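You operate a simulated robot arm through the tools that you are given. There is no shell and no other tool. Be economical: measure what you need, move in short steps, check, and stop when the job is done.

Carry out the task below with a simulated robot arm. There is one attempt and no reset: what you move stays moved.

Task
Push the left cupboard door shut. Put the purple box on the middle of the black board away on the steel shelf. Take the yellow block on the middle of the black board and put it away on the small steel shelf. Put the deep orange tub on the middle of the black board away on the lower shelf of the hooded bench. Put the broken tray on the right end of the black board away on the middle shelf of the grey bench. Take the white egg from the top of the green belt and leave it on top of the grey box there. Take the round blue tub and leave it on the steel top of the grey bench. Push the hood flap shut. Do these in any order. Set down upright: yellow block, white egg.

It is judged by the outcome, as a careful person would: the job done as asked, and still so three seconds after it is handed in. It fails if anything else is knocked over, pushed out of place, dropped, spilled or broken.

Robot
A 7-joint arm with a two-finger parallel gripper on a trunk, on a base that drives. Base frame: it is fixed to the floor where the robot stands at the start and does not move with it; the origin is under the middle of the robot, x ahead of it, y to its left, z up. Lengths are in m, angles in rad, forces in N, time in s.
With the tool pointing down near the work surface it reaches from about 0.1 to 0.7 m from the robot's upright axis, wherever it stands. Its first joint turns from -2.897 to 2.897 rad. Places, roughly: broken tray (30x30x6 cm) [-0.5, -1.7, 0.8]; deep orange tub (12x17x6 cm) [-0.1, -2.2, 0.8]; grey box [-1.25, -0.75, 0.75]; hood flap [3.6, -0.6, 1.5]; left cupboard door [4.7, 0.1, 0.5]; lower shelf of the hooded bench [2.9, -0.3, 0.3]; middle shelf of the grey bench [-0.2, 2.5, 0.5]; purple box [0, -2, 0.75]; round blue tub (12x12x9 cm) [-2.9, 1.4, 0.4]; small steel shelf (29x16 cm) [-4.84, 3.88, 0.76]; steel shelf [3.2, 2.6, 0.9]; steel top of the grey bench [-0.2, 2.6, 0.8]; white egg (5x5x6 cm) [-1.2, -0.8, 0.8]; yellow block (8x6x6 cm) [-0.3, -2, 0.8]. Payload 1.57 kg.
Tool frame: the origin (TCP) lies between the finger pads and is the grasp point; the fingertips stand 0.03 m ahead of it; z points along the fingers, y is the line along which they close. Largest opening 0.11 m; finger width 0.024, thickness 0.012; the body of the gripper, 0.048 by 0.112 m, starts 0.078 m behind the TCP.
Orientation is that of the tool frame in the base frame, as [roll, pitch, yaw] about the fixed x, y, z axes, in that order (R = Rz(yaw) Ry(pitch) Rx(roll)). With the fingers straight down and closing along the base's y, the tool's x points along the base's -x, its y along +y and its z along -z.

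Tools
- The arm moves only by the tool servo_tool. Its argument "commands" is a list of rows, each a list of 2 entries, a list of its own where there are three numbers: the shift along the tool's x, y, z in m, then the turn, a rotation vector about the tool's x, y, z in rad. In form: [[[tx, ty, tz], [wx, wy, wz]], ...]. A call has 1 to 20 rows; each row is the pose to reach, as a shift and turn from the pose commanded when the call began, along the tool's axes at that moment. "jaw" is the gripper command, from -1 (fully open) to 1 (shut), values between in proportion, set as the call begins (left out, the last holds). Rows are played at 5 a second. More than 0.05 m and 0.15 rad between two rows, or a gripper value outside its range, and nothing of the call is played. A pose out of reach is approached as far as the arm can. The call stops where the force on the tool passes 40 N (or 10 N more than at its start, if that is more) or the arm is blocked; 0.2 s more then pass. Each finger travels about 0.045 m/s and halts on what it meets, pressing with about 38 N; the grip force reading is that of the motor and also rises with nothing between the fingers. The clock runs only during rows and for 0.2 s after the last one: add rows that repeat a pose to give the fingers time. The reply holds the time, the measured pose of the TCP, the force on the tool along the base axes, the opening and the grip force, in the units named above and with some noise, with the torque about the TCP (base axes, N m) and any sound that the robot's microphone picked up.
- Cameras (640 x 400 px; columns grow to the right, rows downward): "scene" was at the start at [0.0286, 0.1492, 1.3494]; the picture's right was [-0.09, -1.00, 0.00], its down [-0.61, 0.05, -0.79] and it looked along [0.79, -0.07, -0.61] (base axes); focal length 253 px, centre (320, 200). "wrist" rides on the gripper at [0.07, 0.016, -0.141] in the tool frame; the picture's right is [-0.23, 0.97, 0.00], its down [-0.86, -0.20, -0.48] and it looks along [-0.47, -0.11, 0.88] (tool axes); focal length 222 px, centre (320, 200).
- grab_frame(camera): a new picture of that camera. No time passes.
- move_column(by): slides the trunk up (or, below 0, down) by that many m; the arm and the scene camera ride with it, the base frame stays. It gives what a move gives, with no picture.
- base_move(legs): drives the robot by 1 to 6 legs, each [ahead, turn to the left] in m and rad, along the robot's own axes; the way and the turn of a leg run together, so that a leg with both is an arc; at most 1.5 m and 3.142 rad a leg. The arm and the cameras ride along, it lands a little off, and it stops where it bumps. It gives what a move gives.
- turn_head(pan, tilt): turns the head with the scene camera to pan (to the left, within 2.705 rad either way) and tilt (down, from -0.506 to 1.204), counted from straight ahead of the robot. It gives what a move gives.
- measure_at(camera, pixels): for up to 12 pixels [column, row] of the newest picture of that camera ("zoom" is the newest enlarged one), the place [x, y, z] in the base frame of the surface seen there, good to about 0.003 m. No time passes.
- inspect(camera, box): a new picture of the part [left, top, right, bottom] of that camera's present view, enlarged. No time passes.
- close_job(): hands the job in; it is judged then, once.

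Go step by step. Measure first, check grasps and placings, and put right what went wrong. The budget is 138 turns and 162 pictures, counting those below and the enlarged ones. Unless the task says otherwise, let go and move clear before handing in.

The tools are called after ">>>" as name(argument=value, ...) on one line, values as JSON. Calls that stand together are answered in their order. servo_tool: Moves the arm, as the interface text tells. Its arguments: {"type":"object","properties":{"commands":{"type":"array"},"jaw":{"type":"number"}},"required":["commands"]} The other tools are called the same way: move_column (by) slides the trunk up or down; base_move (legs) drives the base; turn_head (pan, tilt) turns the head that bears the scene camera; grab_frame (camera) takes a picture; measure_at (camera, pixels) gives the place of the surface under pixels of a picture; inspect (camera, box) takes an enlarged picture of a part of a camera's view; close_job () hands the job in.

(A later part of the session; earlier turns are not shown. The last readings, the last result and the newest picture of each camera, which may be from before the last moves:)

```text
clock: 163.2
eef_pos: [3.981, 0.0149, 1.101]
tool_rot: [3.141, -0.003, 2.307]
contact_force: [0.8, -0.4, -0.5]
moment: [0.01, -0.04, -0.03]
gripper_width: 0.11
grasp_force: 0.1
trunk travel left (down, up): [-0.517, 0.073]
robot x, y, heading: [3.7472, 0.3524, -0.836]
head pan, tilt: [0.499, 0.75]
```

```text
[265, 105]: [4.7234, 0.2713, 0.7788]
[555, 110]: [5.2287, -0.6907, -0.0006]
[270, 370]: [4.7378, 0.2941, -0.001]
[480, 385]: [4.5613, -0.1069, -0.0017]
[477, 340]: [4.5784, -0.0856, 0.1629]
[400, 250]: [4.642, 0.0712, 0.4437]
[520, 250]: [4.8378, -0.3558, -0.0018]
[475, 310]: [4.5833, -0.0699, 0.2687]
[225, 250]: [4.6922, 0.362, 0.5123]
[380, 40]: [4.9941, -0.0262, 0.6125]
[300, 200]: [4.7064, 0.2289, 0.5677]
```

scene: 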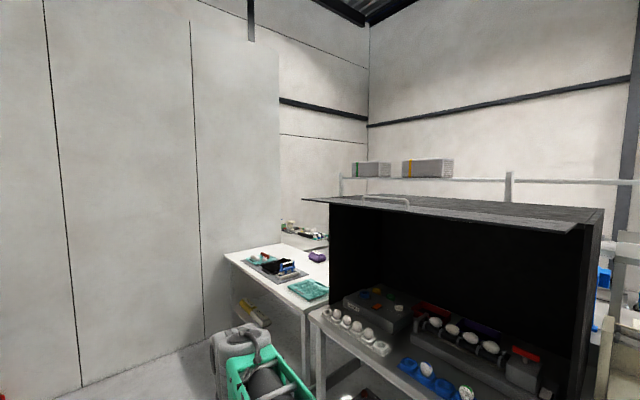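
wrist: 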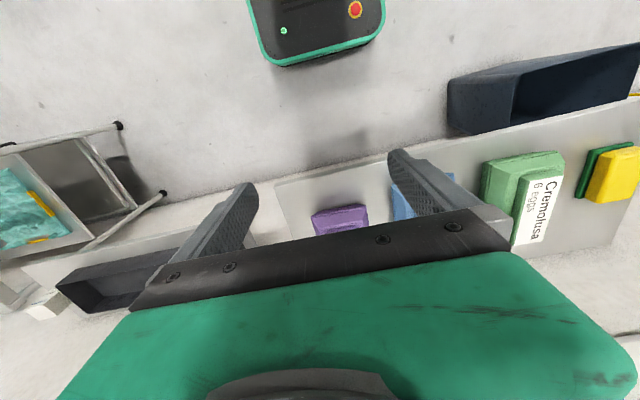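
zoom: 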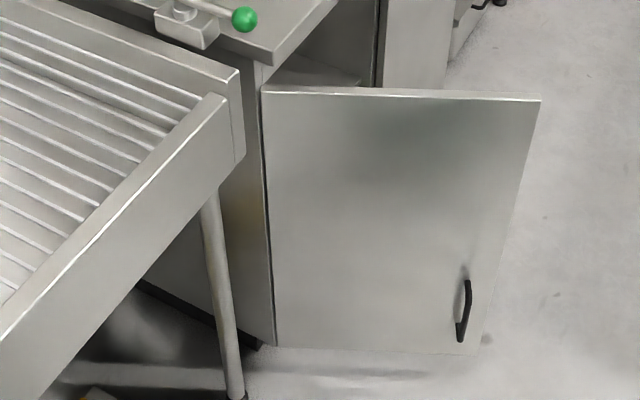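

Door: hinge (4.73,0.285), free edge (4.57,-0.10), top z 0.78. Position the robot to push it by driving toward the closing direction; lower the column and close the fingers.

>>> base_move(legs=[[0, -0.352], [0.514, 0], [0, 1.369]])

>>> move_column(by=-0.3)

>>> servo_tool(commands=[[[0, 0, 0.04], [0, 0, 0]], [[0, 0, 0.08], [0, 0, 0]], [[0, 0, 0.12], [0, 0, 0]], [[0, 0, 0.16], [0, 0, 0]], [[0, 0, 0.2], [0, 0, 0]]], jaw=1)

>>> turn_head(pan=0.0, tilt=0.8)

>>> grab_frame(camera="scene")

```text
clock: 170.7
eef_pos: [4.3491, -0.1003, 1.1018]
tool_rot: [-3.141, -0.003, -2.963]
contact_force: [-0.2, -0.2, 0.0]
moment: [-0.01, 0.03, -0.03]
gripper_width: 0.1097
grasp_force: 0.0
trunk travel left (down, up): [-0.517, 0.073]
robot x, y, heading: [3.9331, -0.1183, 0.178]
head pan, tilt: [0.499, 0.75]
```

```text
clock: 173.7
eef_pos: [4.3485, -0.1019, 0.8016]
tool_rot: [3.141, -0.003, -2.961]
contact_force: [0.7, 0.3, -0.2]
moment: [0.01, 0.02, 0.02]
gripper_width: 0.1101
grasp_force: 0.1
trunk travel left (down, up): [-0.217, 0.373]
robot x, y, heading: [3.9346, -0.1161, 0.174]
head pan, tilt: [0.499, 0.75]
```

```text
clock: 174.9
eef_pos: [4.3479, -0.101, 0.6008]
tool_rot: [-3.141, -0.001, -2.962]
contact_force: [-0.5, 0.1, 0.6]
moment: [-0.02, 0.01, 0.01]
gripper_width: 0.004
grasp_force: 0.2
trunk travel left (down, up): [-0.217, 0.373]
robot x, y, heading: [3.9379, -0.1198, 0.18]
head pan, tilt: [0.499, 0.75]
```

```text
clock: 175.8
eef_pos: [4.3474, -0.1008, 0.6024]
tool_rot: [3.141, -0.002, -2.961]
contact_force: [-0.8, 0.8, -0.4]
moment: [0.03, -0.01, 0.01]
gripper_width: 0.0
grasp_force: 21.2
trunk travel left (down, up): [-0.217, 0.373]
robot x, y, heading: [3.9351, -0.1236, 0.169]
head pan, tilt: [0.0, 0.799]
```

```text
99 pictures are left
```

scene: 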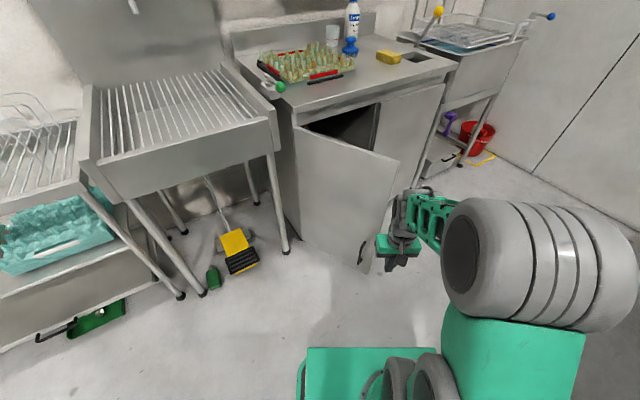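

The gripper is ahead of the door's outer face. Shift 5 cm left, reach forward 0.19, then push by driving forward slowly.

>>> servo_tool(commands=[[[-0.03, 0.025, 0], [0, 0, 0]], [[-0.06, 0.05, 0], [0, 0, 0]], [[-0.1, 0.05, 0], [0, 0, 0]], [[-0.14, 0.05, 0], [0, 0, 0]], [[-0.18, 0.05, 0], [0, 0, 0]], [[-0.19, 0.05, 0], [0, 0, 0]]])

>>> base_move(legs=[[0.15, 0]])

>>> grab_frame(camera="scene")

```text
clock: 177.2
eef_pos: [4.5258, -0.018, 0.6]
tool_rot: [-3.141, -0.002, -2.963]
contact_force: [-0.8, -0.1, 0.1]
moment: [-0.02, 0.02, 0.03]
gripper_width: 0.0
grasp_force: 21.1
trunk travel left (down, up): [-0.217, 0.373]
robot x, y, heading: [3.9354, -0.1195, 0.177]
head pan, tilt: [0.0, 0.799]
```

```text
clock: 178.6
eef_pos: [4.6759, 0.0077, 0.6018]
tool_rot: [-3.141, -0.001, -2.963]
contact_force: [-0.3, 0.9, 0.4]
moment: [0.01, 0.01, 0.02]
gripper_width: 0.0
grasp_force: 21.1
trunk travel left (down, up): [-0.217, 0.373]
robot x, y, heading: [4.0856, -0.0945, 0.17]
head pan, tilt: [0.0, 0.799]
```

```text
98 pictures are left
```

scene: 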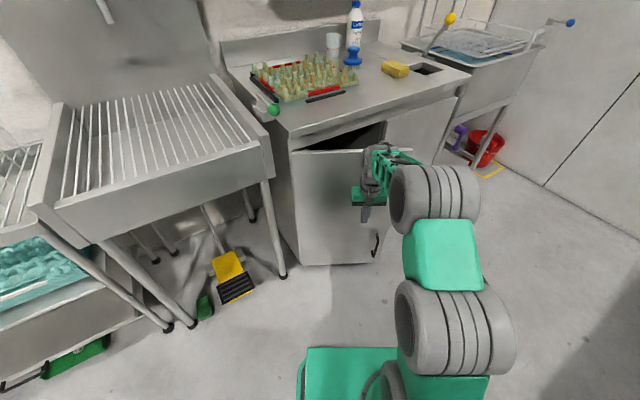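

The door is closing as the gripper pushes. Check the countertop edge clearance for the wrist before the last part.

>>> measure_at(camera="scene", pixels=[[300, 145], [350, 122], [440, 85], [395, 108], [320, 200], [300, 230], [430, 130], [375, 170], [385, 180]])

>>> inspect(camera="scene", box=[270, 80, 480, 270])

```text
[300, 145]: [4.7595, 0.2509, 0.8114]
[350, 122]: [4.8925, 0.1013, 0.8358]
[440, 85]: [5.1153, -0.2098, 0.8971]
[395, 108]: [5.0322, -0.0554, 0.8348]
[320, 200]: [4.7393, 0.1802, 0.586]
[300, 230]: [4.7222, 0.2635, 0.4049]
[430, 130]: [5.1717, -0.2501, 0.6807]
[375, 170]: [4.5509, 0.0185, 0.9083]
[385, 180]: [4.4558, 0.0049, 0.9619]
```

```text
2.11 times, centred on (375, 175) of scene
```

zoom: 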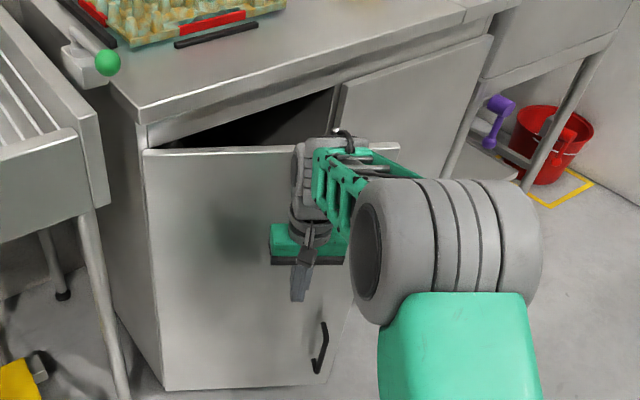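

The wrist would meet the counter edge (z 0.84), so I'll tilt the fingers forward about 0.9 rad, then keep pushing with the base.

>>> servo_tool(commands=[[[0.02, 0, 0], [0, -0.13, 0]], [[0.03, 0, 0], [0, -0.26, 0]], [[0.03, 0, 0], [0, -0.39, 0]], [[0.03, 0, 0], [0, -0.52, 0]], [[0.03, 0, 0], [0, -0.65, 0]], [[0.03, 0, 0], [0, -0.78, 0]], [[0.03, 0, 0], [0, -0.91, 0]], [[0.03, 0, 0], [0, -1.04, 0]], [[0.03, 0, 0], [0, -1.04, 0]]])

>>> base_move(legs=[[0.13, 0]])

>>> grab_frame(camera="scene")

```text
clock: 180.6
eef_pos: [4.6452, 0.004, 0.6005]
tool_rot: [3.141, 1.04, -2.964]
contact_force: [-0.2, -0.3, -0.8]
moment: [0.01, -0.01, 0.01]
gripper_width: 0.0002
grasp_force: 21.2
trunk travel left (down, up): [-0.217, 0.373]
robot x, y, heading: [4.0851, -0.0915, 0.174]
head pan, tilt: [0.0, 0.799]
```

```text
clock: 181.9
eef_pos: [4.7728, 0.0253, 0.6014]
tool_rot: [-3.14, 1.038, -2.963]
contact_force: [0.4, -1.1, 1.1]
moment: [-0.02, -0.03, 0.0]
gripper_width: 0.0001
grasp_force: 21.2
trunk travel left (down, up): [-0.217, 0.373]
robot x, y, heading: [4.2133, -0.0703, 0.176]
head pan, tilt: [0.0, 0.799]
```

```text
96 pictures are left
```

scene: 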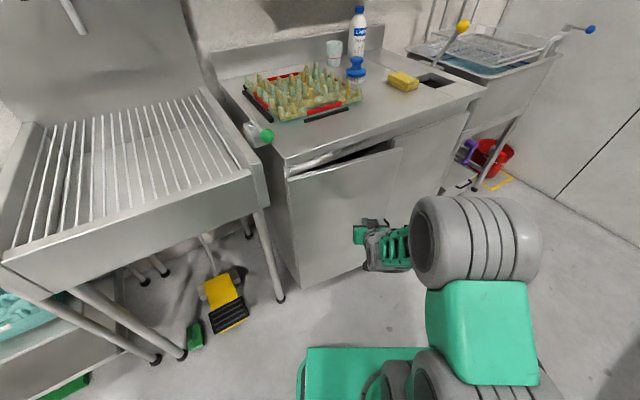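

Almost closed. Push the rest with the arm in small forward steps until the force rises.

>>> servo_tool(commands=[[[-0.01, 0, 0.017], [0, 0, 0]], [[-0.02, 0, 0.034], [0, 0, 0]], [[-0.03, 0, 0.052], [0, 0, 0]], [[-0.04, 0, 0.069], [0, 0, 0]], [[-0.05, 0, 0.086], [0, 0, 0]], [[-0.056, 0, 0.095], [0, 0, 0]], [[-0.061, 0, 0.104], [0, 0, 0]], [[-0.066, 0, 0.112], [0, 0, 0]], [[-0.071, 0, 0.121], [0, 0, 0]]])

>>> grab_frame(camera="scene")

```text
clock: 183.2
eef_pos: [4.868, 0.0431, 0.6011]
tool_rot: [3.141, 1.034, -2.964]
contact_force: [-34.5, -7.2, 23.6]
moment: [0.32, -0.47, 0.33]
gripper_width: 0.0
grasp_force: 20.7
trunk travel left (down, up): [-0.217, 0.373]
robot x, y, heading: [4.2099, -0.0665, 0.174]
head pan, tilt: [0.0, 0.799]
stopped in row 6: the force on the tool passed its limit at 63 N (the readings are from after the stop); the commanded pose is now the measured one
```

```text
95 pictures are left
```

scene: 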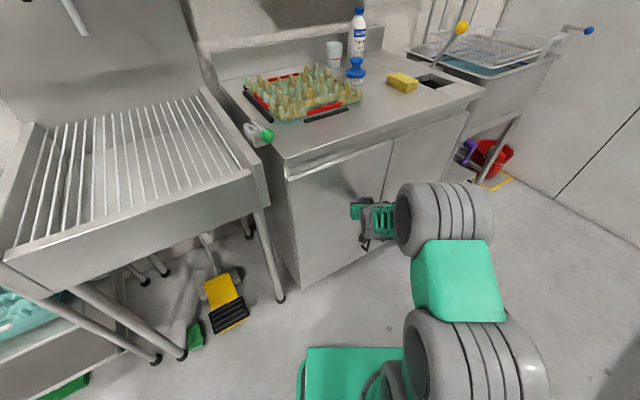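

The door is shut. Back off, untilt and tuck the arm, raise the column, and face the hood.

>>> base_move(legs=[[-0.22, 0]])

>>> servo_tool(commands=[[[0.02, 0, -0.034], [0, 0.13, 0]], [[0.04, 0, -0.06], [0, 0.26, 0]], [[0.06, 0, -0.09], [0, 0.39, 0]], [[0.08, 0, -0.12], [0, 0.52, 0]], [[0.1, 0, -0.15], [0, 0.65, 0]], [[0.12, 0, -0.18], [0, 0.78, 0]], [[0.12, 0, -0.2], [0, 0.91, 0]], [[0.12, 0, -0.2], [0, 1.036, 0]], [[0.12, 0, -0.2], [0, 1.036, 0]]])

>>> move_column(by=0.37)

>>> grab_frame(camera="scene")

>>> base_move(legs=[[0, -2.611]])

>>> turn_head(pan=0.0, tilt=0.4)

>>> grab_frame(camera="scene")

```text
clock: 184.8
eef_pos: [4.6529, 0.0059, 0.5968]
tool_rot: [-3.141, 1.029, -2.961]
contact_force: [-0.4, -0.1, 0.3]
moment: [0.01, -0.05, 0.0]
gripper_width: 0.0001
grasp_force: 20.7
trunk travel left (down, up): [-0.217, 0.373]
robot x, y, heading: [3.9937, -0.1087, 0.175]
head pan, tilt: [0.0, 0.799]
```

```text
clock: 186.8
eef_pos: [4.4245, -0.0354, 0.5981]
tool_rot: [-3.141, -0.008, -2.959]
contact_force: [0.0, -0.3, 0.6]
moment: [0.01, 0.01, 0.02]
gripper_width: 0.0001
grasp_force: 21.7
trunk travel left (down, up): [-0.217, 0.373]
robot x, y, heading: [3.9903, -0.1099, 0.178]
head pan, tilt: [0.0, 0.799]
```

```text
clock: 190.4
eef_pos: [4.4239, -0.0357, 0.9671]
tool_rot: [-3.142, -0.008, -2.962]
contact_force: [-0.6, 1.1, 0.2]
moment: [-0.01, 0.01, 0.01]
gripper_width: 0.0002
grasp_force: 21.4
trunk travel left (down, up): [-0.587, 0.003]
robot x, y, heading: [3.9938, -0.1105, 0.18]
head pan, tilt: [0.0, 0.799]
```

```text
94 pictures are left
```

scene: 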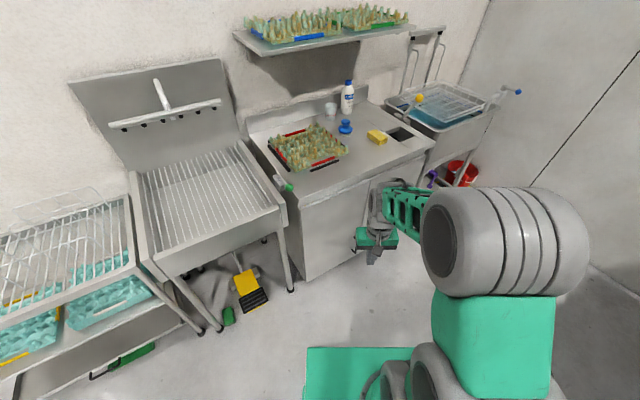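

```text
clock: 197.0
eef_pos: [3.6622, -0.3885, 0.9682]
tool_rot: [-3.14, -0.007, 0.705]
contact_force: [-0.6, -0.5, -0.7]
moment: [0.02, 0.01, -0.03]
gripper_width: 0.0
grasp_force: 21.1
trunk travel left (down, up): [-0.587, 0.003]
robot x, y, heading: [3.9964, -0.1108, -2.442]
head pan, tilt: [0.0, 0.799]
```

```text
clock: 197.9
eef_pos: [3.6623, -0.3896, 0.969]
tool_rot: [3.141, -0.007, 0.707]
contact_force: [0.0, 0.8, 1.0]
moment: [0.01, -0.02, 0.01]
gripper_width: 0.0
grasp_force: 21.0
trunk travel left (down, up): [-0.587, 0.003]
robot x, y, heading: [3.9968, -0.1046, -2.435]
head pan, tilt: [0.0, 0.4]
```

```text
93 pictures are left
```

scene: 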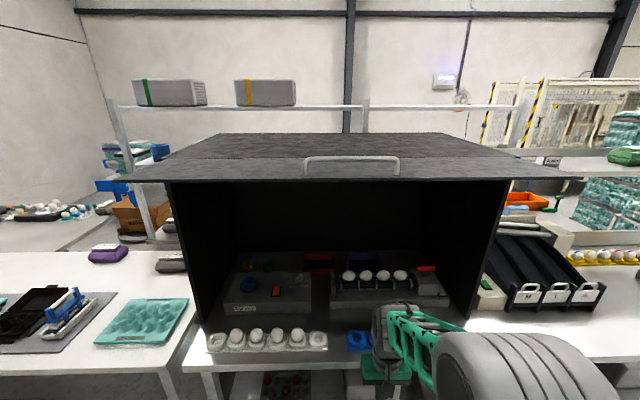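

The flap is the wide plate with front edge (135,181)–(558,177), hinge line near row 157, handle on top (350,160). Measure it.

>>> measure_at(camera="scene", pixels=[[140, 181], [345, 178], [550, 177], [230, 170], [230, 160], [230, 150], [230, 138], [460, 165], [350, 157], [200, 158], [510, 157], [510, 190]])

>>> inspect(camera="scene", box=[130, 110, 350, 230])

>>> inspect(camera="scene", box=[350, 110, 570, 230])

```text
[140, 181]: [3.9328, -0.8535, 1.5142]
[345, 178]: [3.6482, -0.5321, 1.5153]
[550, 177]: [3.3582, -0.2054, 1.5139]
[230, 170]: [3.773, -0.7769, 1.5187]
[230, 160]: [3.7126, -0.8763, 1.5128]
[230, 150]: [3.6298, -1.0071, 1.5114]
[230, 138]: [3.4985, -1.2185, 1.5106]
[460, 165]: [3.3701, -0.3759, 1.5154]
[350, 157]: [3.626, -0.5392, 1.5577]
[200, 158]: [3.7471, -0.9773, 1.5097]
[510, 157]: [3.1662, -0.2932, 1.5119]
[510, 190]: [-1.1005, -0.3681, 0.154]
```

```text
2.91 times, centred on (240, 170) of scene
```

zoom: 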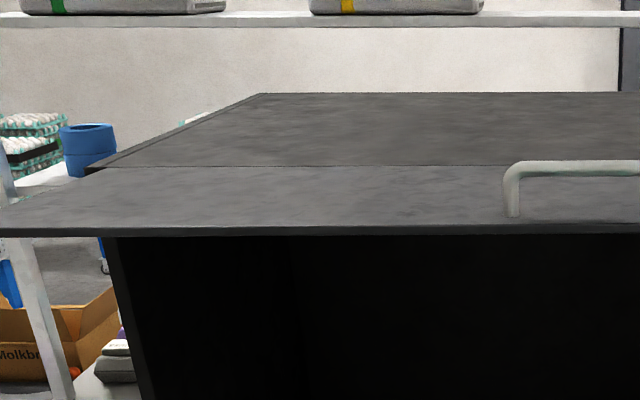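

```text
2.91 times, centred on (460, 170) of scene
```

zoom: 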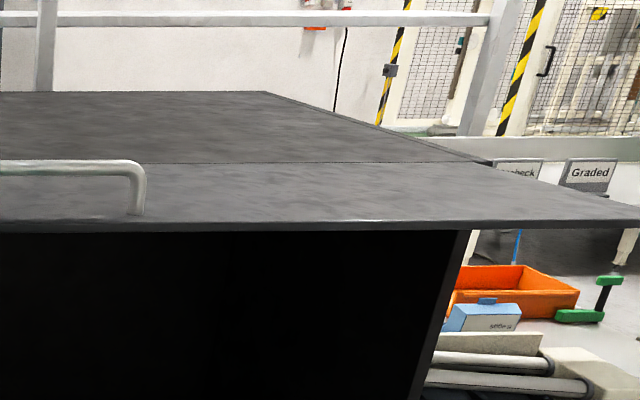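

Flap hinge at m≈2.22 (z 1.512), outer edge 0.21 m out, horizontal. I'll retract, tilt the fingers 45° forward and lift above flap level, right of the handle.

>>> servo_tool(commands=[[[0.03, -0.02, -0.02], [0, 0, 0]], [[0.06, -0.04, -0.04], [0, 0, 0]], [[0.08, -0.06, -0.07], [0, -0.13, 0]], [[0.09, -0.07, -0.1], [0, -0.26, 0]], [[0.09, -0.07, -0.13], [0, -0.39, 0]], [[0.09, -0.07, -0.16], [0, -0.52, 0]], [[0.09, -0.07, -0.19], [0, -0.65, 0]], [[0.09, -0.07, -0.22], [0, -0.785, 0]], [[0.09, -0.07, -0.26], [0, -0.785, 0]], [[0.09, -0.07, -0.3], [0, -0.785, 0]], [[0.09, -0.07, -0.34], [0, -0.785, 0]], [[0.09, -0.07, -0.38], [0, -0.785, 0]], [[0.09, -0.07, -0.42], [0, -0.785, 0]], [[0.09, -0.07, -0.46], [0, -0.785, 0]], [[0.09, -0.07, -0.5], [0, -0.785, 0]], [[0.09, -0.07, -0.54], [0, -0.785, 0]], [[0.09, -0.07, -0.58], [0, -0.785, 0]], [[0.09, -0.07, -0.62], [0, -0.785, 0]], [[0.09, -0.07, -0.64], [0, -0.785, 0]]])

>>> grab_frame(camera="scene")

```text
clock: 199.6
eef_pos: [3.7303, -0.3434, 1.1345]
tool_rot: [3.044, 0.585, 0.913]
contact_force: [0.5, -0.2, -0.5]
moment: [0.01, -0.01, 0.01]
gripper_width: 0.0002
grasp_force: 21.1
trunk travel left (down, up): [-0.587, 0.003]
robot x, y, heading: [3.9974, -0.1095, -2.441]
head pan, tilt: [0.0, 0.4]
stopped in row 8: the arm was blocked; the commanded pose is now the measured one
```

```text
90 pictures are left
```

scene: 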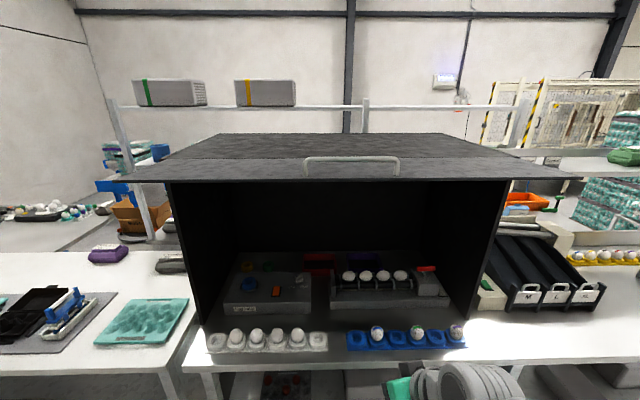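

The folded arm hit its limits. Back the base 0.22 m, stretch the arm forward 0.2 m and restore the 45° orientation, then raise.

>>> base_move(legs=[[-0.22, 0]])

>>> servo_tool(commands=[[[-0.033, -0.01, 0.021], [0, 0, 0]], [[-0.065, -0.021, 0.041], [0, 0, 0]], [[-0.098, -0.031, 0.062], [0.046, -0.042, 0.03]], [[-0.13, -0.042, 0.083], [0.115, -0.104, 0.075]], [[-0.163, -0.052, 0.1035], [0.18, -0.165, 0.12]], [[-0.163, -0.052, 0.1035], [0.229, -0.208, 0.151]], [[-0.163, -0.052, 0.1035], [0.229, -0.208, 0.151]]])

>>> grab_frame(camera="scene")

```text
clock: 201.2
eef_pos: [3.8989, -0.2016, 1.1344]
tool_rot: [3.042, 0.588, 0.911]
contact_force: [-0.1, 1.0, -0.6]
moment: [-0.03, 0.06, -0.02]
gripper_width: 0.0
grasp_force: 20.9
trunk travel left (down, up): [-0.587, 0.003]
robot x, y, heading: [4.1644, 0.0347, -2.438]
head pan, tilt: [0.0, 0.4]
```

```text
clock: 202.8
eef_pos: [3.7461, -0.3302, 1.135]
tool_rot: [3.141, 0.79, 0.704]
contact_force: [0.0, 1.4, -0.8]
moment: [-0.01, 0.05, 0.03]
gripper_width: 0.0
grasp_force: 21.2
trunk travel left (down, up): [-0.587, 0.003]
robot x, y, heading: [4.1631, 0.0348, -2.442]
head pan, tilt: [0.0, 0.4]
```

```text
89 pictures are left
```

scene: 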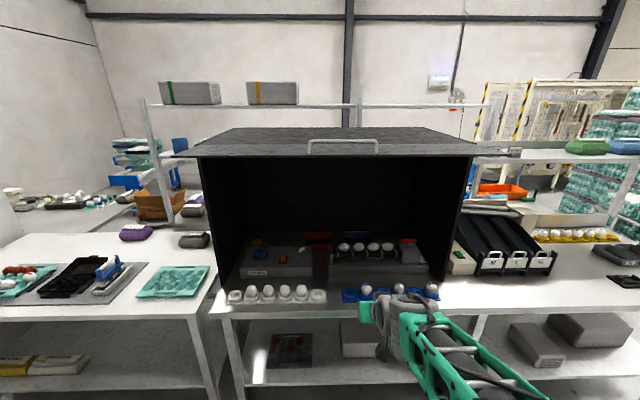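

Orientation restored. Raise 0.46 straight up in front of the flap.

>>> servo_tool(commands=[[[-0.028, 0, -0.028], [0, 0, 0]], [[-0.057, 0, -0.056], [0, 0, 0]], [[-0.085, 0, -0.085], [0, 0, 0]], [[-0.114, 0, -0.113], [0, 0, 0]], [[-0.142, 0, -0.141], [0, 0, 0]], [[-0.171, 0, -0.169], [0, 0, 0]], [[-0.199, 0, -0.197], [0, 0, 0]], [[-0.227, 0, -0.225], [0, 0, 0]], [[-0.256, 0, -0.254], [0, 0, 0]], [[-0.284, 0, -0.282], [0, 0, 0]], [[-0.313, 0, -0.31], [0, 0, 0]], [[-0.33, 0, -0.327], [0, 0, 0]], [[-0.33, 0, -0.327], [0, 0, 0]]])

>>> grab_frame(camera="scene")

```text
clock: 205.7
eef_pos: [3.7474, -0.3302, 1.5981]
tool_rot: [3.138, 0.789, 0.702]
contact_force: [-1.0, -0.9, -0.5]
moment: [-0.02, -0.02, 0.01]
gripper_width: 0.0
grasp_force: 21.6
out of reach, approached as far as the arm can: row 11
trunk travel left (down, up): [-0.587, 0.003]
robot x, y, heading: [4.1639, 0.0288, -2.438]
head pan, tilt: [0.0, 0.4]
```

```text
88 pictures are left
```

scene: 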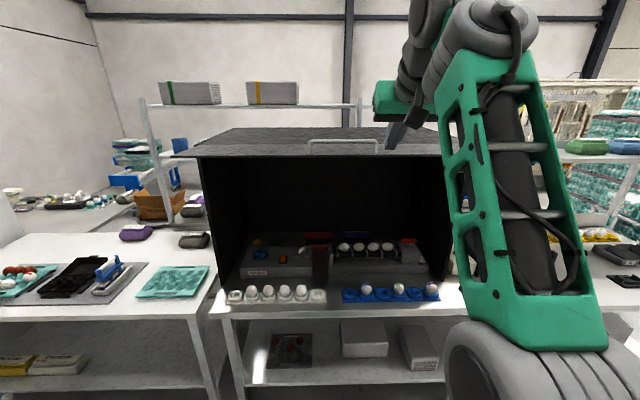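

Tips are above flap level but too near the handle. Shift 7 cm right, drive 0.22 forward so the tip is over the flap, and check.

>>> servo_tool(commands=[[[0, -0.035, 0], [0, 0, 0]], [[0, -0.07, 0], [0, 0, 0]], [[0, -0.07, 0], [0, 0, 0]]])

>>> base_move(legs=[[0.22, 0]])

>>> grab_frame(camera="scene")

>>> grab_frame(camera="wrist")

```text
clock: 206.4
eef_pos: [3.7024, -0.2768, 1.5989]
tool_rot: [-3.141, 0.79, 0.706]
contact_force: [-0.2, 0.0, 0.1]
moment: [0.0, 0.0, -0.02]
gripper_width: 0.0001
grasp_force: 21.2
trunk travel left (down, up): [-0.587, 0.003]
robot x, y, heading: [4.1675, 0.0275, -2.439]
head pan, tilt: [0.0, 0.4]
```

```text
clock: 208.1
eef_pos: [3.5331, -0.4189, 1.5979]
tool_rot: [3.141, 0.788, 0.704]
contact_force: [-0.4, 0.0, -0.3]
moment: [0.03, -0.01, -0.03]
gripper_width: 0.0
grasp_force: 21.2
trunk travel left (down, up): [-0.587, 0.003]
robot x, y, heading: [3.9989, -0.1038, -2.436]
head pan, tilt: [0.0, 0.4]
```

```text
87 pictures are left
```

scene: 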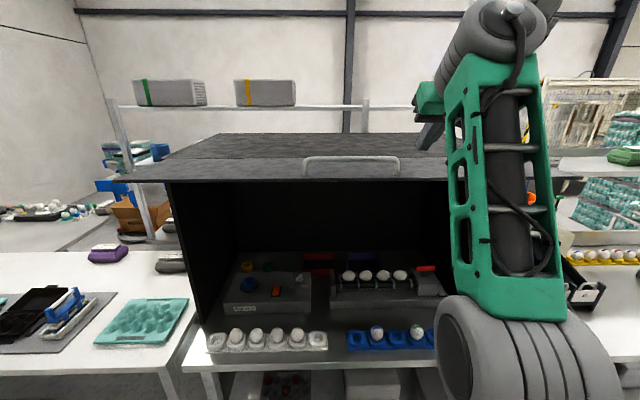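

```text
86 pictures are left
```

wrist: 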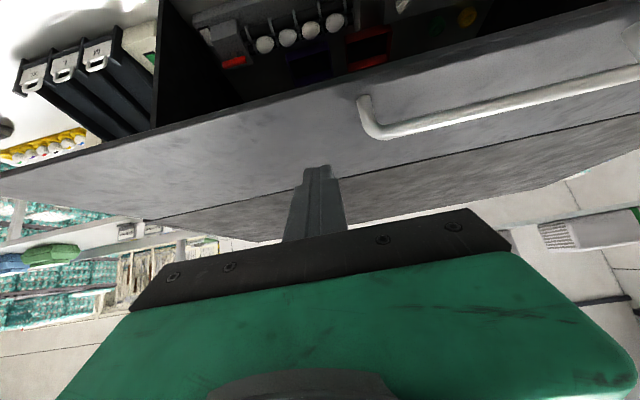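

Tip is over the flap about 0.18 from the hinge, beside the handle. Sweep it down along the flap's arc.

>>> servo_tool(commands=[[[0.021, 0, 0.021], [0, 0, 0]], [[0.039, 0, 0.039], [0, 0, 0]], [[0.068, 0, 0.076], [0, 0, 0]], [[0.078, 0, 0.098], [0, 0, 0]], [[0.086, 0, 0.119], [0, 0, 0]], [[0.092, 0, 0.166], [0, 0, 0]]])

>>> grab_frame(camera="scene")

```text
clock: 209.5
eef_pos: [3.4759, -0.4666, 1.4689]
tool_rot: [-3.141, 0.768, 0.705]
contact_force: [-0.2, 0.3, 0.0]
moment: [0.05, -0.03, 0.04]
gripper_width: 0.0
grasp_force: 22.0
out of reach, approached as far as the arm can: row 4, 5, 6
trunk travel left (down, up): [-0.587, 0.003]
robot x, y, heading: [3.9966, -0.1068, -2.437]
head pan, tilt: [0.0, 0.4]
```

```text
85 pictures are left
```

scene: 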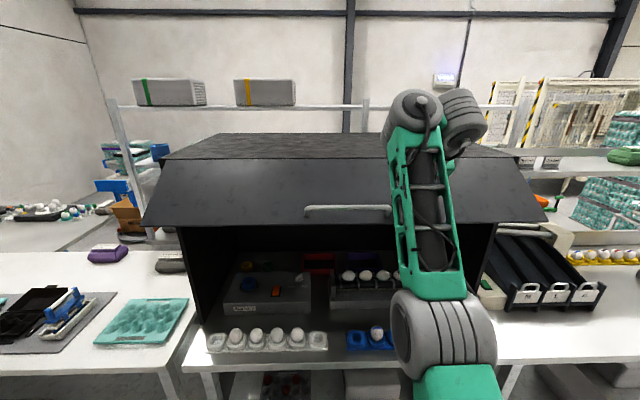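

The flap is about half down and stays put. Press down another 9 cm, then push inward by driving forward.

>>> servo_tool(commands=[[[0.021, 0, 0.022], [0, 0, 0]], [[0.042, 0, 0.043], [0, 0, 0]], [[0.063, 0, 0.065], [0, 0, 0]], [[0.063, 0, 0.065], [0, 0, 0]]])

>>> base_move(legs=[[0.07, 0]])

>>> grab_frame(camera="scene")

```text
clock: 210.5
eef_pos: [3.4383, -0.4903, 1.4387]
tool_rot: [-3.141, 0.787, 0.705]
contact_force: [0.0, 0.9, -0.3]
moment: [0.05, -0.01, -0.01]
gripper_width: 0.0
grasp_force: 20.8
out of reach, approached as far as the arm can: row 1, 2, 3, 4
trunk travel left (down, up): [-0.587, 0.003]
robot x, y, heading: [3.996, -0.1109, -2.443]
head pan, tilt: [0.0, 0.4]
```

```text
clock: 211.4
eef_pos: [3.4197, -0.5046, 1.4383]
tool_rot: [3.14, 0.787, 0.702]
contact_force: [1.3, 0.3, 0.2]
moment: [-0.01, 0.0, 0.0]
gripper_width: 0.0
grasp_force: 21.2
trunk travel left (down, up): [-0.587, 0.003]
robot x, y, heading: [3.9784, -0.1218, -2.435]
head pan, tilt: [0.0, 0.4]
stopped in leg 1: the force on the tool passed its limit at 62 N (the readings are from after the stop); the commanded pose is now the measured one
```

```text
84 pictures are left
```

scene: 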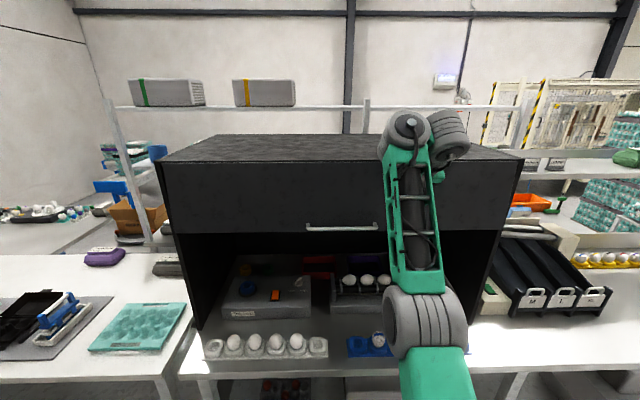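

The flap now looks vertical and pushed back (62 N stop). Measure the flap's upper and lower face to confirm.

>>> measure_at(camera="scene", pixels=[[200, 172], [200, 225], [300, 175], [300, 215], [475, 172], [475, 222], [180, 290], [490, 250]])

>>> base_move(legs=[[-0.35, 0]])

>>> grab_frame(camera="scene")

>>> measure_at(camera="scene", pixels=[[220, 155], [220, 200], [450, 155], [450, 190]])

```text
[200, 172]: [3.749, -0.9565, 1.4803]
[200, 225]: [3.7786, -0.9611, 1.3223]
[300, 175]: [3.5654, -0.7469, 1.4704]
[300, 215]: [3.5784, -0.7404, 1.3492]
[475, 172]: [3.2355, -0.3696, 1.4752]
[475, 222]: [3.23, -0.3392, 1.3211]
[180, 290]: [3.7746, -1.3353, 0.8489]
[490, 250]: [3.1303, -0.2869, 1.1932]
```

```text
clock: 213.7
eef_pos: [3.6886, -0.2791, 1.4392]
tool_rot: [3.14, 0.787, 0.703]
contact_force: [-0.3, 0.0, 0.1]
moment: [-0.01, 0.0, -0.01]
gripper_width: 0.0001
grasp_force: 21.2
trunk travel left (down, up): [-0.587, 0.003]
robot x, y, heading: [4.242, 0.0969, -2.443]
head pan, tilt: [0.0, 0.4]
```

```text
83 pictures are left
```

scene: 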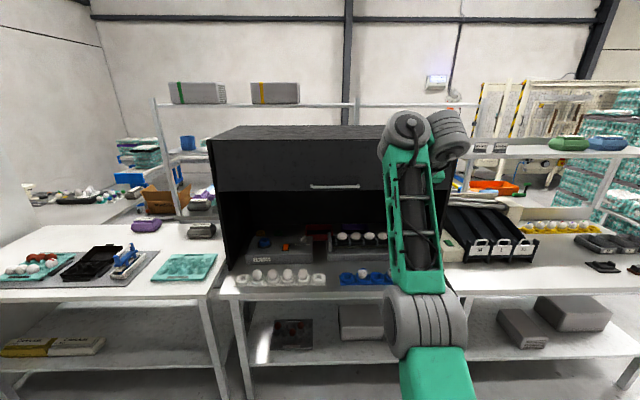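

```text
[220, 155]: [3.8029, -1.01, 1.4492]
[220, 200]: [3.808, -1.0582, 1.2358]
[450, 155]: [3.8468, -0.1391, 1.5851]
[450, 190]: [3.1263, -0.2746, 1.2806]
```

The face still leans about 7° (lower edge 2–3 cm out), and the stop was likely arm stretch. Bend the arm, aim lower on the flap and push again.

>>> servo_tool(commands=[[[0.03, 0, -0.03], [0, 0, 0]], [[0.06, 0, -0.06], [0, 0, 0]], [[0.106, 0, -0.08], [0, 0, 0]], [[0.13, 0, -0.07], [0, 0, 0]], [[0.163, 0, -0.051], [0, 0, 0]], [[0.163, 0, -0.051], [0, 0, 0]]])

>>> base_move(legs=[[0.48, 0]])

>>> grab_frame(camera="scene")

```text
refused: row 3 steps farther than a row can; nothing moved
```

```text
clock: 216.0
eef_pos: [3.3961, -0.5219, 1.4409]
tool_rot: [3.12, 0.787, 0.68]
contact_force: [23.1, 16.5, -5.8]
moment: [0.2, -0.52, 0.08]
gripper_width: 0.0
grasp_force: 21.1
trunk travel left (down, up): [-0.587, 0.003]
robot x, y, heading: [3.9527, -0.1475, -2.441]
head pan, tilt: [0.0, 0.4]
stopped in leg 1: the force on the tool passed its limit at 201 N (the readings are from after the stop); the commanded pose is now the measured one
```

```text
82 pictures are left
```

scene: 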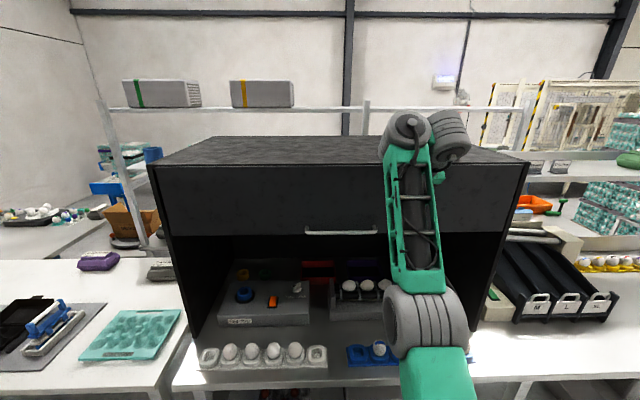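

The arm row was refused and the base pushed hard; nothing seems displaced. Measure the flap again.

>>> measure_at(camera="scene", pixels=[[200, 172], [200, 228], [300, 175], [300, 220], [475, 172], [475, 225], [345, 180], [345, 215]])

>>> base_move(legs=[[-0.35, 0]])

>>> servo_tool(commands=[[[0.03, 0, -0.03], [0, 0, 0]], [[0.06, 0, -0.06], [0, 0, 0]], [[0.09, 0, -0.09], [0, 0, 0]], [[0.106, 0, -0.107], [0, 0, 0]], [[0.106, 0, -0.107], [0, 0, 0]]])

>>> grab_frame(camera="scene")

>>> measure_at(camera="scene", pixels=[[230, 145], [230, 185], [300, 145], [300, 180], [445, 145], [445, 185], [330, 145], [330, 180]])

```text
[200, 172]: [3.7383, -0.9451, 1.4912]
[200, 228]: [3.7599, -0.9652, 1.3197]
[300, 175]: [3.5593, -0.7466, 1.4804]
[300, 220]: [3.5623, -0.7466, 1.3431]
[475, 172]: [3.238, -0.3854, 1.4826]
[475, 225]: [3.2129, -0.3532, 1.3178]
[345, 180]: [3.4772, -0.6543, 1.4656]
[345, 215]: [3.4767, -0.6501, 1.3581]
```

```text
clock: 218.3
eef_pos: [3.663, -0.297, 1.438]
tool_rot: [3.122, 0.784, 0.678]
contact_force: [0.3, 0.3, -0.5]
moment: [0.03, 0.01, -0.02]
gripper_width: 0.0
grasp_force: 21.3
trunk travel left (down, up): [-0.587, 0.003]
robot x, y, heading: [4.2195, 0.0767, -2.445]
head pan, tilt: [0.0, 0.4]
```

```text
clock: 219.5
eef_pos: [3.7918, -0.2011, 1.4712]
tool_rot: [3.128, 0.764, 0.681]
contact_force: [0.0, -0.2, -0.9]
moment: [0.01, -0.03, 0.0]
gripper_width: 0.0
grasp_force: 21.0
out of reach, approached as far as the arm can: row 1, 2, 3, 4, 5
trunk travel left (down, up): [-0.587, 0.003]
robot x, y, heading: [4.2215, 0.0789, -2.446]
head pan, tilt: [0.0, 0.4]
```

```text
81 pictures are left
```

scene: 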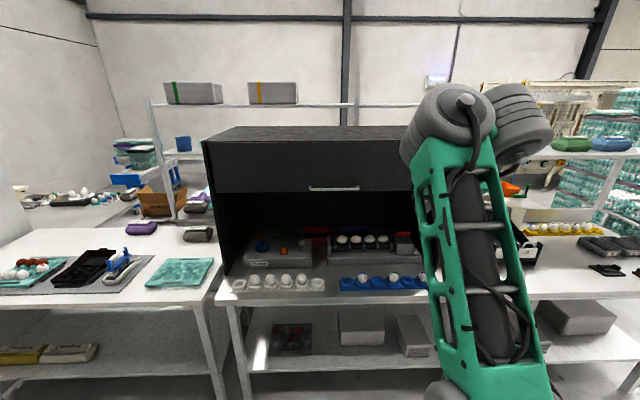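

```text
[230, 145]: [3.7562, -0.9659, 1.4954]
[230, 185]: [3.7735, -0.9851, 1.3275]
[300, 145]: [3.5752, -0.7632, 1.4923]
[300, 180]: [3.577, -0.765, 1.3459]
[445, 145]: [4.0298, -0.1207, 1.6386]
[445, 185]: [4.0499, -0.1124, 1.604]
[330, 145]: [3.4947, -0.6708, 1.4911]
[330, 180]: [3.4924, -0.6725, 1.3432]
```

The flap is vertical now (upper and lower both m=2.231): shut. Measure the lower shelf of this bench for later, with a zoom.

>>> turn_head(pan=-0.3, tilt=0.6)

>>> grab_frame(camera="scene")

>>> measure_at(camera="scene", pixels=[[200, 290], [250, 260], [330, 270], [400, 280], [470, 280], [560, 280], [620, 280], [180, 320], [350, 300], [300, 290], [440, 260], [100, 290]])

```text
clock: 220.3
eef_pos: [3.7921, -0.2004, 1.4721]
tool_rot: [3.128, 0.763, 0.681]
contact_force: [-0.9, 0.1, 0.3]
moment: [0.01, 0.01, 0.03]
gripper_width: 0.0
grasp_force: 21.5
trunk travel left (down, up): [-0.587, 0.003]
robot x, y, heading: [4.2242, 0.0786, -2.448]
head pan, tilt: [-0.3, 0.6]
```

```text
80 pictures are left
```

scene: 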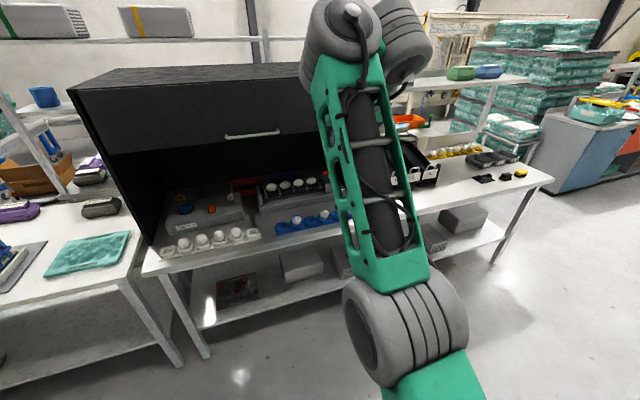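

```text
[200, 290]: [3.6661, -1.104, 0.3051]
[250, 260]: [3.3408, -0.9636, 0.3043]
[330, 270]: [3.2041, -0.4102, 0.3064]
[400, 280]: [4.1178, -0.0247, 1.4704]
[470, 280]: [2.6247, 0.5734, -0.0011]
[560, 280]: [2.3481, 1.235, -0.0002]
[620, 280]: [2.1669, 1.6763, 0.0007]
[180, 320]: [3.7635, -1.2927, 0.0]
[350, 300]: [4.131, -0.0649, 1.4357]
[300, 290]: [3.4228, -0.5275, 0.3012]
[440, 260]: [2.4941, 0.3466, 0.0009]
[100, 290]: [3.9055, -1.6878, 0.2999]
```

Lower shelf is at z 0.303 with a free spot around (3.42,-0.53). Reset the arm to tool-down, then drive back up the aisle toward the conveyor.

>>> servo_tool(commands=[[[0.028, 0, 0.028], [0, 0, 0]], [[0.056, 0, 0.056], [0, 0, 0]], [[0.084, 0, 0.084], [0, 0, 0]], [[0.112, 0, 0.112], [0, 0, 0]], [[0.14, 0, 0.14], [0, 0, 0]], [[0.168, 0, 0.168], [0, 0, 0]], [[0.196, 0, 0.196], [0, 0, 0]], [[0.22, 0, 0.22], [0, 0.13, 0]], [[0.23, 0, 0.23], [0, 0.26, 0]], [[0.23, 0, 0.23], [0, 0.39, 0]], [[0.23, 0, 0.23], [0, 0.52, 0]], [[0.23, 0, 0.23], [0, 0.65, 0]], [[0.23, 0, 0.23], [0.0, 0.765, 0]], [[0.23, 0, 0.23], [0, 0.765, 0]]], jaw=-1)

>>> grab_frame(camera="scene")

```text
clock: 223.3
eef_pos: [3.7949, -0.2021, 1.1461]
tool_rot: [3.128, 0.017, 0.691]
contact_force: [-0.1, -0.2, 0.1]
moment: [-0.02, 0.0, -0.02]
gripper_width: 0.1099
grasp_force: 0.0
out of reach, approached as far as the arm can: row 1, 2, 3, 4, 5, 6, 7, 8, 9, 10, 11, 12
trunk travel left (down, up): [-0.587, 0.003]
robot x, y, heading: [4.2236, 0.0777, -2.445]
head pan, tilt: [-0.3, 0.6]
```

```text
79 pictures are left
```

scene: 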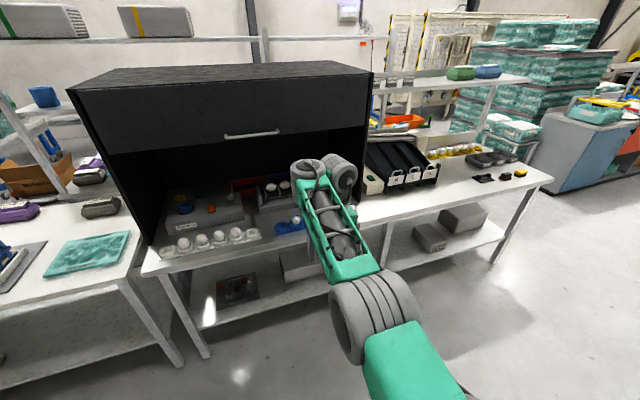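

Arm is back to tool-down. Tuck it a bit and drive back around to (1.5,1.2).

>>> servo_tool(commands=[[[0.04, 0, 0], [0.007, -0.009, 0]], [[0.08, 0, 0], [0.013, -0.017, 0]], [[0.12, 0, 0], [0.013, -0.017, 0]], [[0.12, 0, 0], [0.013, -0.017, 0]]])

>>> base_move(legs=[[0, -1.561], [1.5, 0], [0.55, 0], [0, 1.17], [1.46, 0]])

>>> turn_head(pan=0.0, tilt=0.6)

>>> grab_frame(camera="scene")

```text
clock: 224.3
eef_pos: [3.8854, -0.1266, 1.1679]
tool_rot: [-3.141, 0.031, 0.694]
contact_force: [-0.1, 0.3, 0.7]
moment: [0.03, 0.0, 0.02]
gripper_width: 0.1102
grasp_force: 0.0
out of reach, approached as far as the arm can: row 2, 3, 4
trunk travel left (down, up): [-0.587, 0.003]
robot x, y, heading: [4.2198, 0.0787, -2.452]
head pan, tilt: [-0.3, 0.6]
```

```text
clock: 248.1
eef_pos: [1.1308, 1.1598, 1.167]
tool_rot: [3.141, 0.03, 0.299]
contact_force: [0.2, 0.5, 0.1]
moment: [-0.01, -0.01, -0.01]
gripper_width: 0.1097
grasp_force: 0.1
trunk travel left (down, up): [-0.587, 0.003]
robot x, y, heading: [1.5215, 1.2208, -2.845]
head pan, tilt: [-0.3, 0.6]
```

```text
clock: 248.8
eef_pos: [1.1298, 1.1588, 1.1673]
tool_rot: [3.141, 0.031, 0.3]
contact_force: [0.0, -0.1, 0.8]
moment: [-0.03, 0.04, 0.0]
gripper_width: 0.11
grasp_force: 0.0
trunk travel left (down, up): [-0.587, 0.003]
robot x, y, heading: [1.5179, 1.222, -2.842]
head pan, tilt: [0.0, 0.6]
```

```text
78 pictures are left
```

scene: 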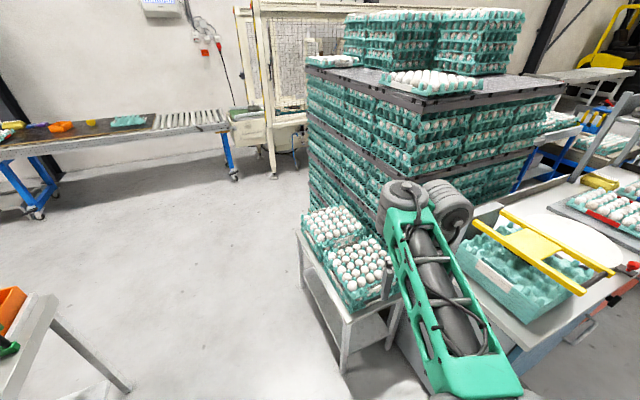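

Gap to the conveyor is clear. Look right to see the grey bench at (-0.2,2.5).

>>> turn_head(pan=-0.9, tilt=0.55)

>>> grab_frame(camera="scene")

>>> measure_at(camera="scene", pixels=[[100, 250], [200, 200], [250, 150], [300, 200], [350, 150], [400, 200], [350, 250], [450, 200], [500, 150], [450, 120], [300, 300], [550, 200]])

```text
clock: 250.1
eef_pos: [1.1304, 1.1603, 1.1674]
tool_rot: [-3.141, 0.032, 0.298]
contact_force: [-0.2, -0.6, -0.2]
moment: [-0.03, -0.01, 0.02]
gripper_width: 0.1099
grasp_force: 0.1
trunk travel left (down, up): [-0.587, 0.003]
robot x, y, heading: [1.5194, 1.2225, -2.842]
head pan, tilt: [-0.901, 0.55]
```

```text
77 pictures are left
```

scene: 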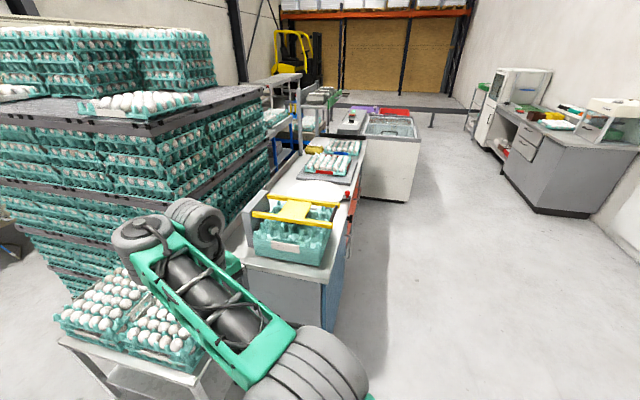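

```text
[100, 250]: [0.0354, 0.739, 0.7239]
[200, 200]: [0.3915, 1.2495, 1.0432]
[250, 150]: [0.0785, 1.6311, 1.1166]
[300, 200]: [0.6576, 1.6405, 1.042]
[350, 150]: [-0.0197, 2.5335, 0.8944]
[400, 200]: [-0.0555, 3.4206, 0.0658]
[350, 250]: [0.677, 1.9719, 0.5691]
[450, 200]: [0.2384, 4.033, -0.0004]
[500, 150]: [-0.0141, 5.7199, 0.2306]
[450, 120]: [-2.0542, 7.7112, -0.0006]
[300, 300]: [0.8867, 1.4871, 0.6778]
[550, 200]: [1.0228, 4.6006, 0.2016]
```

The grey bench is seen with free aisle on its right side. Now go back to the board for the orange tub.

>>> base_move(legs=[[0, 0.799], [1.5, 0], [0, 0.274], [1.5, 0], [0, -0.696], [0.15, 0]])

>>> turn_head(pan=0.0, tilt=0.9)

>>> grab_frame(camera="scene")

>>> grab_frame(camera="wrist")

```text
clock: 270.4
eef_pos: [0.0508, -1.8777, 1.1674]
tool_rot: [-3.141, 0.03, 0.658]
contact_force: [0.7, 0.5, -1.9]
moment: [0.02, -0.05, -0.02]
gripper_width: 0.11
grasp_force: 0.1
trunk travel left (down, up): [-0.587, 0.003]
robot x, y, heading: [0.3933, -1.6836, -2.479]
head pan, tilt: [-0.901, 0.55]
```

```text
clock: 271.6
eef_pos: [0.0504, -1.8778, 1.1675]
tool_rot: [3.141, 0.033, 0.658]
contact_force: [0.0, 0.5, 0.2]
moment: [0.01, 0.02, 0.03]
gripper_width: 0.1101
grasp_force: 0.0
trunk travel left (down, up): [-0.587, 0.003]
robot x, y, heading: [0.3895, -1.6889, -2.476]
head pan, tilt: [0.0, 0.901]
```

```text
76 pictures are left
```

scene: 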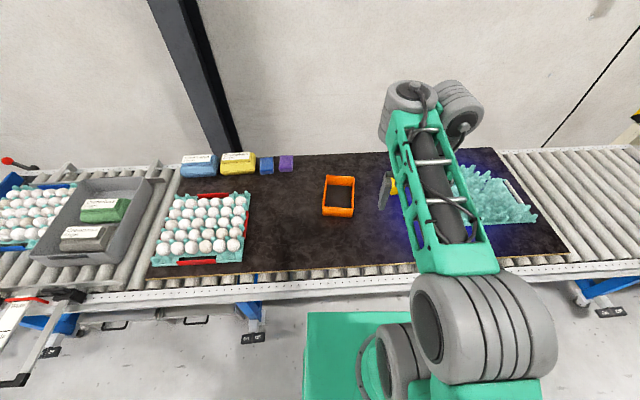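

```text
75 pictures are left
```

wrist: 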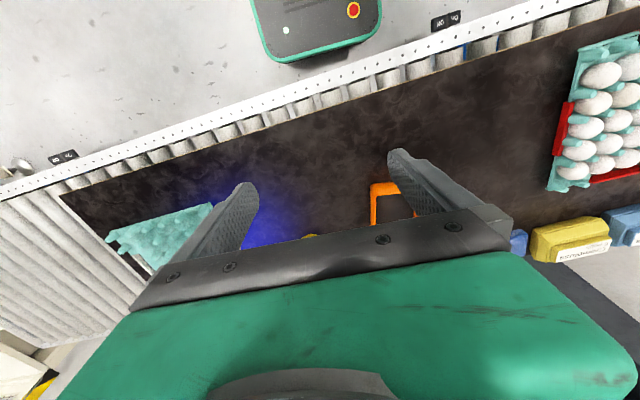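

The orange tub (339,196) must be held by a side wall. Zoom and measure its rim to get pose.

>>> base_move(legs=[[0.08, 0]])

>>> inspect(camera="scene", box=[295, 155, 425, 240])

```text
clock: 272.7
eef_pos: [-0.0133, -1.9272, 1.1667]
tool_rot: [3.14, 0.03, 0.661]
contact_force: [-1.1, 0.3, 0.2]
moment: [0.0, -0.05, -0.02]
gripper_width: 0.1099
grasp_force: 0.3
trunk travel left (down, up): [-0.587, 0.003]
robot x, y, heading: [0.3277, -1.7339, -2.48]
head pan, tilt: [0.0, 0.901]
```

```text
4.71 times, centred on (360, 198) of scene
```

zoom: 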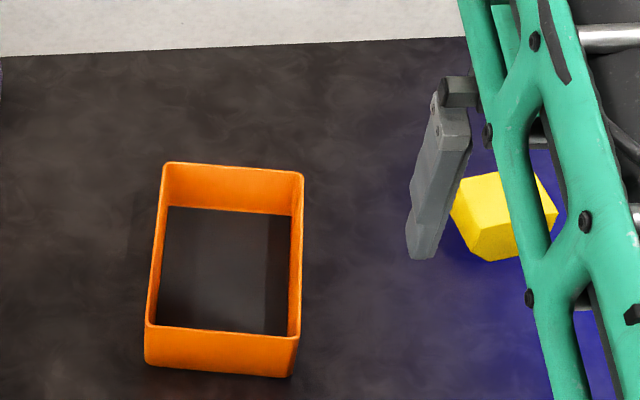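

>>> measure_at(camera="zoom", pixels=[[148, 327], [297, 337], [302, 174], [166, 164], [155, 250], [299, 250], [220, 333], [220, 355], [220, 270], [285, 330], [297, 300], [301, 200]])

```text
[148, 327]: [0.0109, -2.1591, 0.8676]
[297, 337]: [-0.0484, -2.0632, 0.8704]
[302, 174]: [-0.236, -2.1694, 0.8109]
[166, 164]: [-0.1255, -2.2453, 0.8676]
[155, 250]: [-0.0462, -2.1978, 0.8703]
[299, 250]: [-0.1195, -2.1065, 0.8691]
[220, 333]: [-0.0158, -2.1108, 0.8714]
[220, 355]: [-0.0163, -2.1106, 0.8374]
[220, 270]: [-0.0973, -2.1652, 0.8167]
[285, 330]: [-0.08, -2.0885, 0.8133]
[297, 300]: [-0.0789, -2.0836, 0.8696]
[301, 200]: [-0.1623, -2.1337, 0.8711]
```

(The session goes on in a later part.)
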